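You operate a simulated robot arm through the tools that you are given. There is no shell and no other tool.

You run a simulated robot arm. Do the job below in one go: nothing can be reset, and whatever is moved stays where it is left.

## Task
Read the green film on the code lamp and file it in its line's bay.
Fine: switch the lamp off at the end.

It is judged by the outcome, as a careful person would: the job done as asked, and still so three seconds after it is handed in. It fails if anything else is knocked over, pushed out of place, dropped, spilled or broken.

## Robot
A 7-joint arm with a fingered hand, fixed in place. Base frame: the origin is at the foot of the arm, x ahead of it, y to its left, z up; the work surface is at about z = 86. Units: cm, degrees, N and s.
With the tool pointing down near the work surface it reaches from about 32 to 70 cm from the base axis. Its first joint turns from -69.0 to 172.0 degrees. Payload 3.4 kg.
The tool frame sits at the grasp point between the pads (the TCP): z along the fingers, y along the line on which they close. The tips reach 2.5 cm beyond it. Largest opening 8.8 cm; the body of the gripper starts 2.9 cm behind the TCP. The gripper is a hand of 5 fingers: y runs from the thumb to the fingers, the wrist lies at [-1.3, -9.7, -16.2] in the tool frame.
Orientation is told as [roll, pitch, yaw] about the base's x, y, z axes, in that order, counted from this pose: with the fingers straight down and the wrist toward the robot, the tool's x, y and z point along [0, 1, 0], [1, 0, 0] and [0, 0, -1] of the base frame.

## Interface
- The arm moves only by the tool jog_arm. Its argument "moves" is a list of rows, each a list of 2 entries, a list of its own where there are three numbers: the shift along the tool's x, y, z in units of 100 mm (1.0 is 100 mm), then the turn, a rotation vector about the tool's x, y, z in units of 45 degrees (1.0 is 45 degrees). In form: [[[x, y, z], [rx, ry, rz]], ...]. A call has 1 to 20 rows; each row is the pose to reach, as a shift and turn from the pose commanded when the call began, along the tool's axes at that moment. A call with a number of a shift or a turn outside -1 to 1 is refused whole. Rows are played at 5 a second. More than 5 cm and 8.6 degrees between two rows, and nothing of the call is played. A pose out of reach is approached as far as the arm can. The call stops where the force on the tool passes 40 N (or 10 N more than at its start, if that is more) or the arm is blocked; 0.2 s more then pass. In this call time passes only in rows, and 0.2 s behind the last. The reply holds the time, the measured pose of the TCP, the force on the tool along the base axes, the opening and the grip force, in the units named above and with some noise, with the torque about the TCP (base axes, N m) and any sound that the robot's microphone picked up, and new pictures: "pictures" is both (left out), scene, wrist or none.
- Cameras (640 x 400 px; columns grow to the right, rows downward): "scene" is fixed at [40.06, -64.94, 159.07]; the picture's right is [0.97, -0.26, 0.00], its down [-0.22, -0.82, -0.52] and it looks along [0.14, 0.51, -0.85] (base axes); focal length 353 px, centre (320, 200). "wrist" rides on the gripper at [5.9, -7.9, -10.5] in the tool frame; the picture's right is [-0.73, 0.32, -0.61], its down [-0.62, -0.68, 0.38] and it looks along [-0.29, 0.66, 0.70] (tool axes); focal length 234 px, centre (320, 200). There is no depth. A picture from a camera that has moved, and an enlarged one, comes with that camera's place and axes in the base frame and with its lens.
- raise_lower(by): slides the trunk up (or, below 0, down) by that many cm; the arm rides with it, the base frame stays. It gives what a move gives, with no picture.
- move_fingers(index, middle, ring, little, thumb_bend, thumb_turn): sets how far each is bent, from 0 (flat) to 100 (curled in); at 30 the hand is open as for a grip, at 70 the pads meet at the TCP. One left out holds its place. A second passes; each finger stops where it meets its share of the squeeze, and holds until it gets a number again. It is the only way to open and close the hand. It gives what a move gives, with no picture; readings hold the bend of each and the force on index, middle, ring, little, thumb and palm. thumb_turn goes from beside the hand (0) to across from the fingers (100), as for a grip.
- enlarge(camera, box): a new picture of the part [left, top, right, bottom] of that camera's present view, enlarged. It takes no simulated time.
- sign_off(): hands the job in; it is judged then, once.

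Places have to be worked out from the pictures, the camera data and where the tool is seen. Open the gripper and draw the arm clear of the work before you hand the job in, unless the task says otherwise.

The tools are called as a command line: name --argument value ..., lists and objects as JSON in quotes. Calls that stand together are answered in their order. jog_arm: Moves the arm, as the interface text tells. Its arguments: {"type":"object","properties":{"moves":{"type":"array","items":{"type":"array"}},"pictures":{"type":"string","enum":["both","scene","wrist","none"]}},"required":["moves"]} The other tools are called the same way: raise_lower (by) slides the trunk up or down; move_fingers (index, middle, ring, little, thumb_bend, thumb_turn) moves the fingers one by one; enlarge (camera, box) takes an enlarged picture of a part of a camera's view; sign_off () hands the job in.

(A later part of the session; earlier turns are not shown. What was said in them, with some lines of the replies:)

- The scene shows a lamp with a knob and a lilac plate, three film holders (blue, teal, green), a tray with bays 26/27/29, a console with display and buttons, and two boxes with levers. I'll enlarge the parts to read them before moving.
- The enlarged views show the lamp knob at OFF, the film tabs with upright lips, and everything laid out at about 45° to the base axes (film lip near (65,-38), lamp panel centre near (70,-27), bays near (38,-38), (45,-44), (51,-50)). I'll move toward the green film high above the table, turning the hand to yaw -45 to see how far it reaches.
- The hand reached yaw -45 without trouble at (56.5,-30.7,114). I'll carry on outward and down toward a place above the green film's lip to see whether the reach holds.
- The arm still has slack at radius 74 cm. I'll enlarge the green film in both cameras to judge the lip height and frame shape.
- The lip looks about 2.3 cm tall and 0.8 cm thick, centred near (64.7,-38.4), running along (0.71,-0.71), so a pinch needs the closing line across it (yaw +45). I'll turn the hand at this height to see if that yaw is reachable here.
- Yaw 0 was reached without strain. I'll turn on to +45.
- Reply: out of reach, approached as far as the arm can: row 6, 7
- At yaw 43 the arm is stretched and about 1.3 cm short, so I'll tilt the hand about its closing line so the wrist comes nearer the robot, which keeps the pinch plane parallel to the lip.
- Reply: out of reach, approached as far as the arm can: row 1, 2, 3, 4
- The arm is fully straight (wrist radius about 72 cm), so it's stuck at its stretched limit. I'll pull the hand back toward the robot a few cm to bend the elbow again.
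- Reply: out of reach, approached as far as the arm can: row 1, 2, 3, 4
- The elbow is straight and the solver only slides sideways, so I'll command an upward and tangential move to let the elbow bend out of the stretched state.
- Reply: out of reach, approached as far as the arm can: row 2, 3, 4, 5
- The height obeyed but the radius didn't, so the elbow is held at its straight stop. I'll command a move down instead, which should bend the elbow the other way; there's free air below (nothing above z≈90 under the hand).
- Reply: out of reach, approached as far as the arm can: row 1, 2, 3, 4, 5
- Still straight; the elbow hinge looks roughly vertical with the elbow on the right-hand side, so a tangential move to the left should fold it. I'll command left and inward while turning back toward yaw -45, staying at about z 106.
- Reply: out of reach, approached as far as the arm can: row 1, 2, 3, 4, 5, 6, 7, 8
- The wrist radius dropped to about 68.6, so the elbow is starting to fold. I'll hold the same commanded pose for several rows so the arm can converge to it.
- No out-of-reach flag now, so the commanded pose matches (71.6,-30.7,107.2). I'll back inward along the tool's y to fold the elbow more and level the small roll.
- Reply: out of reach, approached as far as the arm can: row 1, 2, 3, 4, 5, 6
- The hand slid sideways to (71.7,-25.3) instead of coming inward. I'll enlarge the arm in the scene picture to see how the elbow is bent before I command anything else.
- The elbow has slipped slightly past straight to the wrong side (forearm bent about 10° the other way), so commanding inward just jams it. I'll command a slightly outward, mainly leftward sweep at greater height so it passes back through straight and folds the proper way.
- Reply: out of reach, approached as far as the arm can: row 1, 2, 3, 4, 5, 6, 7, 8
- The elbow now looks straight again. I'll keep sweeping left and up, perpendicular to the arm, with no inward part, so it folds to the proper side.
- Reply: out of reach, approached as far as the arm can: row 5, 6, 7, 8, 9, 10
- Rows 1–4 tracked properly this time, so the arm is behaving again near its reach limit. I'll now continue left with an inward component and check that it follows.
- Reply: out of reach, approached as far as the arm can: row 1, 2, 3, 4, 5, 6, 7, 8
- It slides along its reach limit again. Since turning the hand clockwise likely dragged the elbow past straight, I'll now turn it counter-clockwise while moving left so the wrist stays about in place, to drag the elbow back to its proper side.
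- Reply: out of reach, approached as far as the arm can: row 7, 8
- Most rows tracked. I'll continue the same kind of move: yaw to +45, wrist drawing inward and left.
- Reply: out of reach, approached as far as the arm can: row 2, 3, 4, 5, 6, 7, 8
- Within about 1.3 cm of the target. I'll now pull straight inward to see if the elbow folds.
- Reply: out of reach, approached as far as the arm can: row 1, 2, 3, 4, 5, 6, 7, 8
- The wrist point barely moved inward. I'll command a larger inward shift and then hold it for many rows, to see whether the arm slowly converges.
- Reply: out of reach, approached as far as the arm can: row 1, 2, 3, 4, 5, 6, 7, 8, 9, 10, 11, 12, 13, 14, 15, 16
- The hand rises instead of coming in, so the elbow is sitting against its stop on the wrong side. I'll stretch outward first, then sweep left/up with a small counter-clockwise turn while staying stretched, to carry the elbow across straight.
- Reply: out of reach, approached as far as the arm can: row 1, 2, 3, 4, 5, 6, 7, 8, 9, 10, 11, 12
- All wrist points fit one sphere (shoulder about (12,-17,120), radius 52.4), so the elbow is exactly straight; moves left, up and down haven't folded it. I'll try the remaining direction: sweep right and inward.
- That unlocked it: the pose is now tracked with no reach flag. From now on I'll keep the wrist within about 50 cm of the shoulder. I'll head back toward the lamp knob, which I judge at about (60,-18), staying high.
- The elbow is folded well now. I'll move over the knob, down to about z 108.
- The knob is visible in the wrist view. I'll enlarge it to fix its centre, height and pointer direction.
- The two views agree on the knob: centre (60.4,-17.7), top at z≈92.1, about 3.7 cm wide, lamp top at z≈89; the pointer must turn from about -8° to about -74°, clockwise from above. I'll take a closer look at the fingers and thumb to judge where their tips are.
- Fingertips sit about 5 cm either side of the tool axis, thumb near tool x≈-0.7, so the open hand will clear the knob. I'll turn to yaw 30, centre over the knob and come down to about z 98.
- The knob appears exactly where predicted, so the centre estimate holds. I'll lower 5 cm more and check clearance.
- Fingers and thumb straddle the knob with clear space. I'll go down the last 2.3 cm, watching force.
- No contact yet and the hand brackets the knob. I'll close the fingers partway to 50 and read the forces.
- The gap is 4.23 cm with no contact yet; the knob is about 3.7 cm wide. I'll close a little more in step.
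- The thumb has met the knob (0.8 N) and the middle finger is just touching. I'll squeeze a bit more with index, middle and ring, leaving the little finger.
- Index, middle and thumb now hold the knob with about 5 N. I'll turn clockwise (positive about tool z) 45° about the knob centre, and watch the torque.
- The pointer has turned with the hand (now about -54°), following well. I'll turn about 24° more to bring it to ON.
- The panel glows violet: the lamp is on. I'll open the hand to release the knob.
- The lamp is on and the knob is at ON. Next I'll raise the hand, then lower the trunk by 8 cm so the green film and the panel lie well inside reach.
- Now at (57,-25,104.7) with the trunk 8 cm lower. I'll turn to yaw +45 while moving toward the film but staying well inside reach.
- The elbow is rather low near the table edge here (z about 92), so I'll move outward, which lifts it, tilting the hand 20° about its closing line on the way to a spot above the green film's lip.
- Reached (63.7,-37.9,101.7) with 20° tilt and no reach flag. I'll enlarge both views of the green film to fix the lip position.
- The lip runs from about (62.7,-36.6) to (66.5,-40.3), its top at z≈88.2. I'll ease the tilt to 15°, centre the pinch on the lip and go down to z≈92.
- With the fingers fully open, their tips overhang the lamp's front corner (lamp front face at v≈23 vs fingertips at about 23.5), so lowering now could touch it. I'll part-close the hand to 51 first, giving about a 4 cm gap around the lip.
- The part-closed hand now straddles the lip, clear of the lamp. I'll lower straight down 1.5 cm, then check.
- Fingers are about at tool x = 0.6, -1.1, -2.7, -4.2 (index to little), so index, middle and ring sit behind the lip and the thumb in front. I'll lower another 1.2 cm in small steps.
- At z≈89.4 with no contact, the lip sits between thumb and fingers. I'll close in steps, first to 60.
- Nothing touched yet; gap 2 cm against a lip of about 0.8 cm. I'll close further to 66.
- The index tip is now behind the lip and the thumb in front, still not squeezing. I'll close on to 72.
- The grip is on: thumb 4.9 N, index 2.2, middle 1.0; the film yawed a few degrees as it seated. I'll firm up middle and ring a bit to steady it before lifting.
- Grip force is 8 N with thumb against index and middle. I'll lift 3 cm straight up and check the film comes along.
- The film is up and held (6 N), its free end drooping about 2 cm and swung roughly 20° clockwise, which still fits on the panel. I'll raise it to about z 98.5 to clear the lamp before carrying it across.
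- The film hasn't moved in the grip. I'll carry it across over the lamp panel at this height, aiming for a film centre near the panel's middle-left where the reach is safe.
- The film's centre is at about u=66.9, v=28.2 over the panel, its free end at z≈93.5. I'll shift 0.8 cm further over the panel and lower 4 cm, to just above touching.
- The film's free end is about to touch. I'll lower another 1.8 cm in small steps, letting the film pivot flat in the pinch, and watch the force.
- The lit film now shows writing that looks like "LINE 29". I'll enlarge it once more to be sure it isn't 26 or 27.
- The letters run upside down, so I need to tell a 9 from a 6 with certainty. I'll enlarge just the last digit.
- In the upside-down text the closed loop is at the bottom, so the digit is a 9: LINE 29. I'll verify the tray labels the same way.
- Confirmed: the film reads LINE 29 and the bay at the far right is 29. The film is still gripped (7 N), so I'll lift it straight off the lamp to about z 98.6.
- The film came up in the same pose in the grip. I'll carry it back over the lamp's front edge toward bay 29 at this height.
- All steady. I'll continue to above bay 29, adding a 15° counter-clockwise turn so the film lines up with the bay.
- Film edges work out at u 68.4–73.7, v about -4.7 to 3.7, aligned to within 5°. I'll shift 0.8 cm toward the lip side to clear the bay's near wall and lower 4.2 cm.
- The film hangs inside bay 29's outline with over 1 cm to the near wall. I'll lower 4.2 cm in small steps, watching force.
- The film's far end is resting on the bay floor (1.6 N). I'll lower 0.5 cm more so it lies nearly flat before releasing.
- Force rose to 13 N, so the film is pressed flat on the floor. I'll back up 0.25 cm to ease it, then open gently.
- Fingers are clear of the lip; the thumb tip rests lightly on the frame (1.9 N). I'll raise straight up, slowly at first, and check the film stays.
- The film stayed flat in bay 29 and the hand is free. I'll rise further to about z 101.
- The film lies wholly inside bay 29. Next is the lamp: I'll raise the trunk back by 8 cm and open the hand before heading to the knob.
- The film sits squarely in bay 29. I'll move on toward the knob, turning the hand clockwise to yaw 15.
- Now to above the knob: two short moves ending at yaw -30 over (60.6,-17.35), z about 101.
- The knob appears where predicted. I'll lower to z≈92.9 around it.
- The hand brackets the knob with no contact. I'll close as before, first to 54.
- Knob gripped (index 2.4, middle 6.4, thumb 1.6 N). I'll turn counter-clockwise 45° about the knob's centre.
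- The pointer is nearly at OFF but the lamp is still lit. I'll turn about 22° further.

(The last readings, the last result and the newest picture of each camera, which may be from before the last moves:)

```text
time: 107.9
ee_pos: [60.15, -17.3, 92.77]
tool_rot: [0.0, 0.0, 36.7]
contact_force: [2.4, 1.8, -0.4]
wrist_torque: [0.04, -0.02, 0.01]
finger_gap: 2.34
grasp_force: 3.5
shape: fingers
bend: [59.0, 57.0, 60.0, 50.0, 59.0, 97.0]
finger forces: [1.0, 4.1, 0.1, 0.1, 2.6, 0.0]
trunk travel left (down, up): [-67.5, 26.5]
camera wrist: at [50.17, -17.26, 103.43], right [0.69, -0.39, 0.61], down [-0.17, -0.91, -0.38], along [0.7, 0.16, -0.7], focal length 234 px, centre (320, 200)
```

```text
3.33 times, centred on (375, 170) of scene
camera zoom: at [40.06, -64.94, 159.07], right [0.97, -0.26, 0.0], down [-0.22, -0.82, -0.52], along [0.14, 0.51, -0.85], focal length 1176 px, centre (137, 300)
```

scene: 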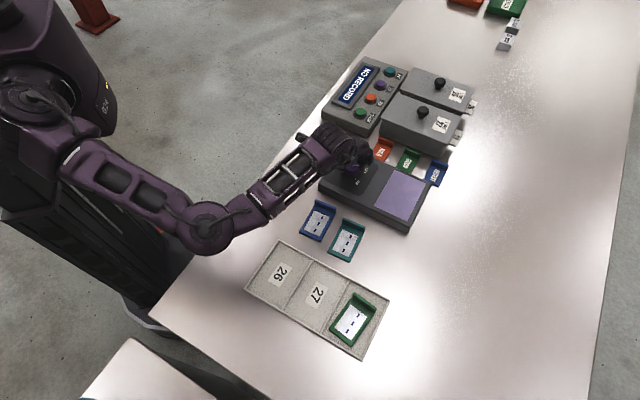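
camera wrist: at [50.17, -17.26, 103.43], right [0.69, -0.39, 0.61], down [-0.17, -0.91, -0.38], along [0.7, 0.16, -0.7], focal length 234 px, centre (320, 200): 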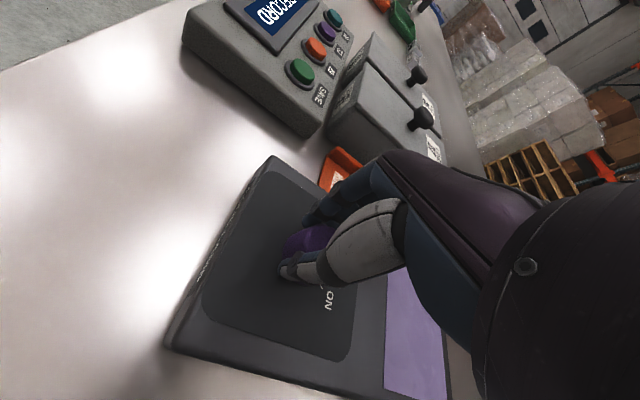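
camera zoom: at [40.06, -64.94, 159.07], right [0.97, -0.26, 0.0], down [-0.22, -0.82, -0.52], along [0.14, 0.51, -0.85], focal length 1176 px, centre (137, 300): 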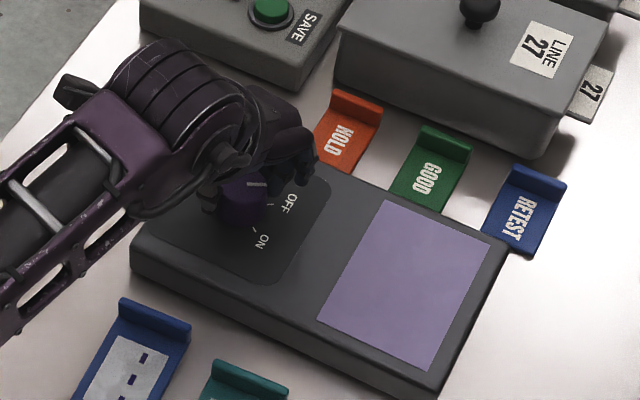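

The panel has gone dark: the lamp is off. I'll open the hand and rise clear of the knob.

move_fingers --index 30 --middle 30 --ring 30 --little 30 --thumb_bend 30

jog_arm --moves '[[[0.0, 0.0, -0.1], [0, 0, 0]], [[0.0, 0.0, -0.22], [0, 0, 0]], [[0.0, 0.0, -0.35], [0, 0, 0]], [[0.0, 0.0, -0.5], [0, 0, 0]], [[0.0, 0.0, -0.65], [0, 0, 0]], [[0.0, 0.0, -0.8], [0, 0, 0]], [[0.0, 0.0, -1.0], [0, 0, 0]]]' --pictures "both"

enlarge --camera "scene" --box '[310, 110, 440, 230]'

```text
time: 108.9
ee_pos: [60.11, -17.29, 92.85]
tool_rot: [0.0, -0.1, 36.6]
contact_force: [-0.6, 0.1, 1.0]
wrist_torque: [-0.01, 0.02, -0.02]
finger_gap: 8.45
grasp_force: 0.1
shape: fingers
bend: [30.0, 30.0, 30.0, 30.0, 30.0, 97.0]
finger forces: [0.0, 0.0, 0.1, 0.1, 0.1, 0.0]
trunk travel left (down, up): [-67.5, 26.5]
```

```text
time: 110.5
ee_pos: [59.92, -17.27, 102.82]
tool_rot: [0.0, -0.1, 36.7]
contact_force: [0.8, -0.4, -0.1]
wrist_torque: [0.01, -0.02, 0.0]
finger_gap: 8.46
grasp_force: 0.1
shape: fingers
bend: [30.0, 30.0, 30.0, 30.0, 30.0, 97.0]
finger forces: [0.0, 0.1, 0.1, 0.0, 0.1, 0.0]
trunk travel left (down, up): [-67.5, 26.5]
camera wrist: at [50.09, -17.17, 113.4], right [0.69, -0.39, 0.61], down [-0.18, -0.91, -0.38], along [0.7, 0.16, -0.7], focal length 234 px, centre (320, 200)
```

scene: 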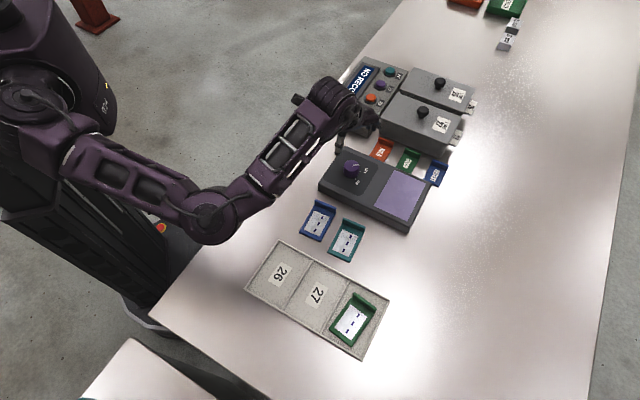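
wrist: 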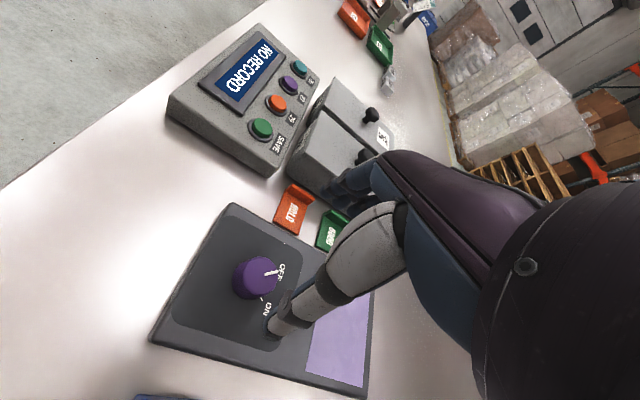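

```text
3.33 times, centred on (375, 170) of scene
camera zoom: at [40.06, -64.94, 159.07], right [0.97, -0.26, 0.0], down [-0.22, -0.82, -0.52], along [0.14, 0.51, -0.85], focal length 1176 px, centre (137, 300)
```

zoom: 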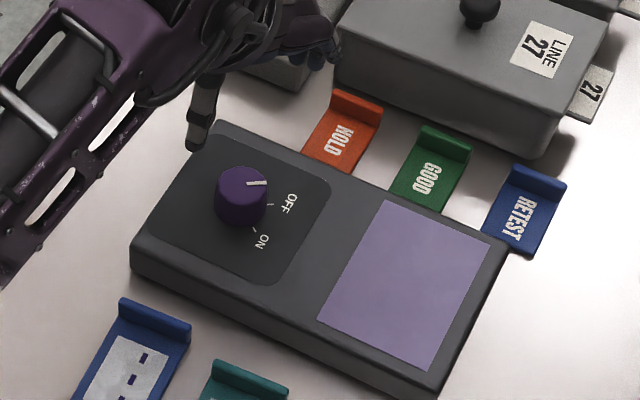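

The lamp is off with the pointer on OFF and the knob released. I'll draw the arm up and back to near its starting place, then check everything.

jog_arm --moves '[[[0.012, -0.1, -0.12], [0, 0, 0.08]], [[0.024, -0.2, -0.24], [0, 0, 0.16]], [[0.036, -0.3, -0.36], [0, 0, 0.24]], [[0.048, -0.4, -0.48], [0, 0, 0.32]], [[0.06, -0.5, -0.6], [0, 0, 0.4]], [[0.072, -0.6, -0.72], [0, 0, 0.48]], [[0.084, -0.7, -0.84], [0, 0, 0.56]], [[0.096, -0.8, -0.96], [0, 0, 0.64]], [[0.108, -0.9, -1.0], [0, 0, 0.72]], [[0.12, -0.98, -1.0], [0, 0, 0.8]]]' --pictures "both"

enlarge --camera "scene" --box '[240, 190, 420, 370]'

enlarge --camera "scene" --box '[310, 45, 490, 230]'

```text
time: 112.7
ee_pos: [51.5, -22.09, 112.83]
tool_rot: [0.0, 0.0, 0.4]
contact_force: [0.0, -0.7, -0.7]
wrist_torque: [-0.01, -0.04, 0.02]
finger_gap: 8.42
grasp_force: 0.0
shape: fingers
bend: [30.0, 30.0, 30.0, 30.0, 30.0, 97.0]
finger forces: [0.0, 0.0, 0.0, 0.0, 0.0, 0.0]
trunk travel left (down, up): [-67.5, 26.5]
camera wrist: at [43.5, -16.32, 123.45], right [0.33, -0.72, 0.61], down [-0.68, -0.63, -0.38], along [0.66, -0.28, -0.7], focal length 234 px, centre (320, 200)
```

scene: 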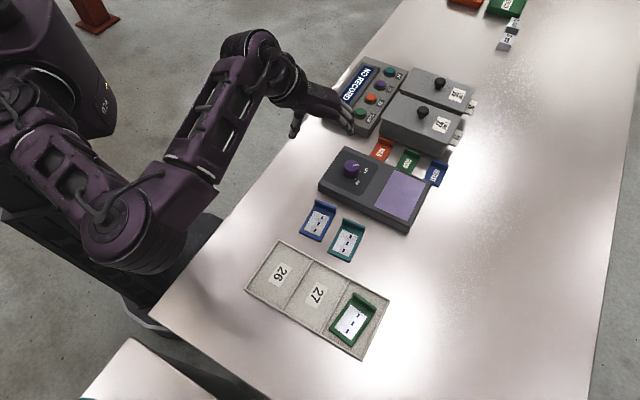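
wrist: 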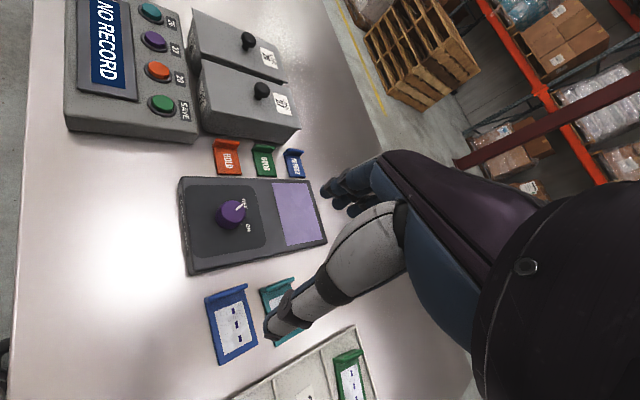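

```text
2.22 times, centred on (330, 280) of scene
camera zoom: at [40.06, -64.94, 159.07], right [0.97, -0.26, 0.0], down [-0.22, -0.82, -0.52], along [0.14, 0.51, -0.85], focal length 784 px, centre (298, 22)
```

zoom: 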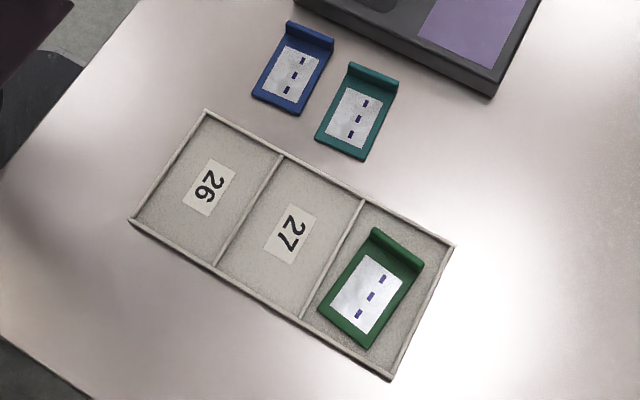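

```text
2.16 times, centred on (400, 138) of scene
camera zoom: at [40.06, -64.94, 159.07], right [0.97, -0.26, 0.0], down [-0.22, -0.82, -0.52], along [0.14, 0.51, -0.85], focal length 763 px, centre (147, 335)
```

zoom: 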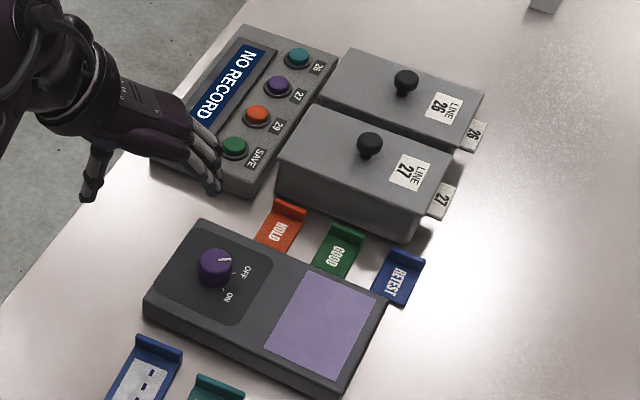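

The green film lies flat in bay 29. The lamp is dark with its pointer on OFF, and the other films, tags, boxes and console are where they were. The hand is open and clear of the work, so I'm handing the job in.

sign_off

```text
The job is handed in.
```

The green film read **LINE 29** on the code lamp, so I filed it in bay 29. I then switched the lamp off.

- **Film:** it lies flat and fully inside bay 29.
- **Lamp:** the panel is dark and the knob points to OFF.
- **Everything else:** the blue and teal films, the tags, the boxes and the console are where they started in the final pictures.
- **Arm:** the hand is open and drawn clear, back near its starting place.

I kept hold of the film while reading it on the lamp instead of setting it down. Early on, the arm over-stretched and took some extra moves in free air to recover; it touched nothing while doing so.
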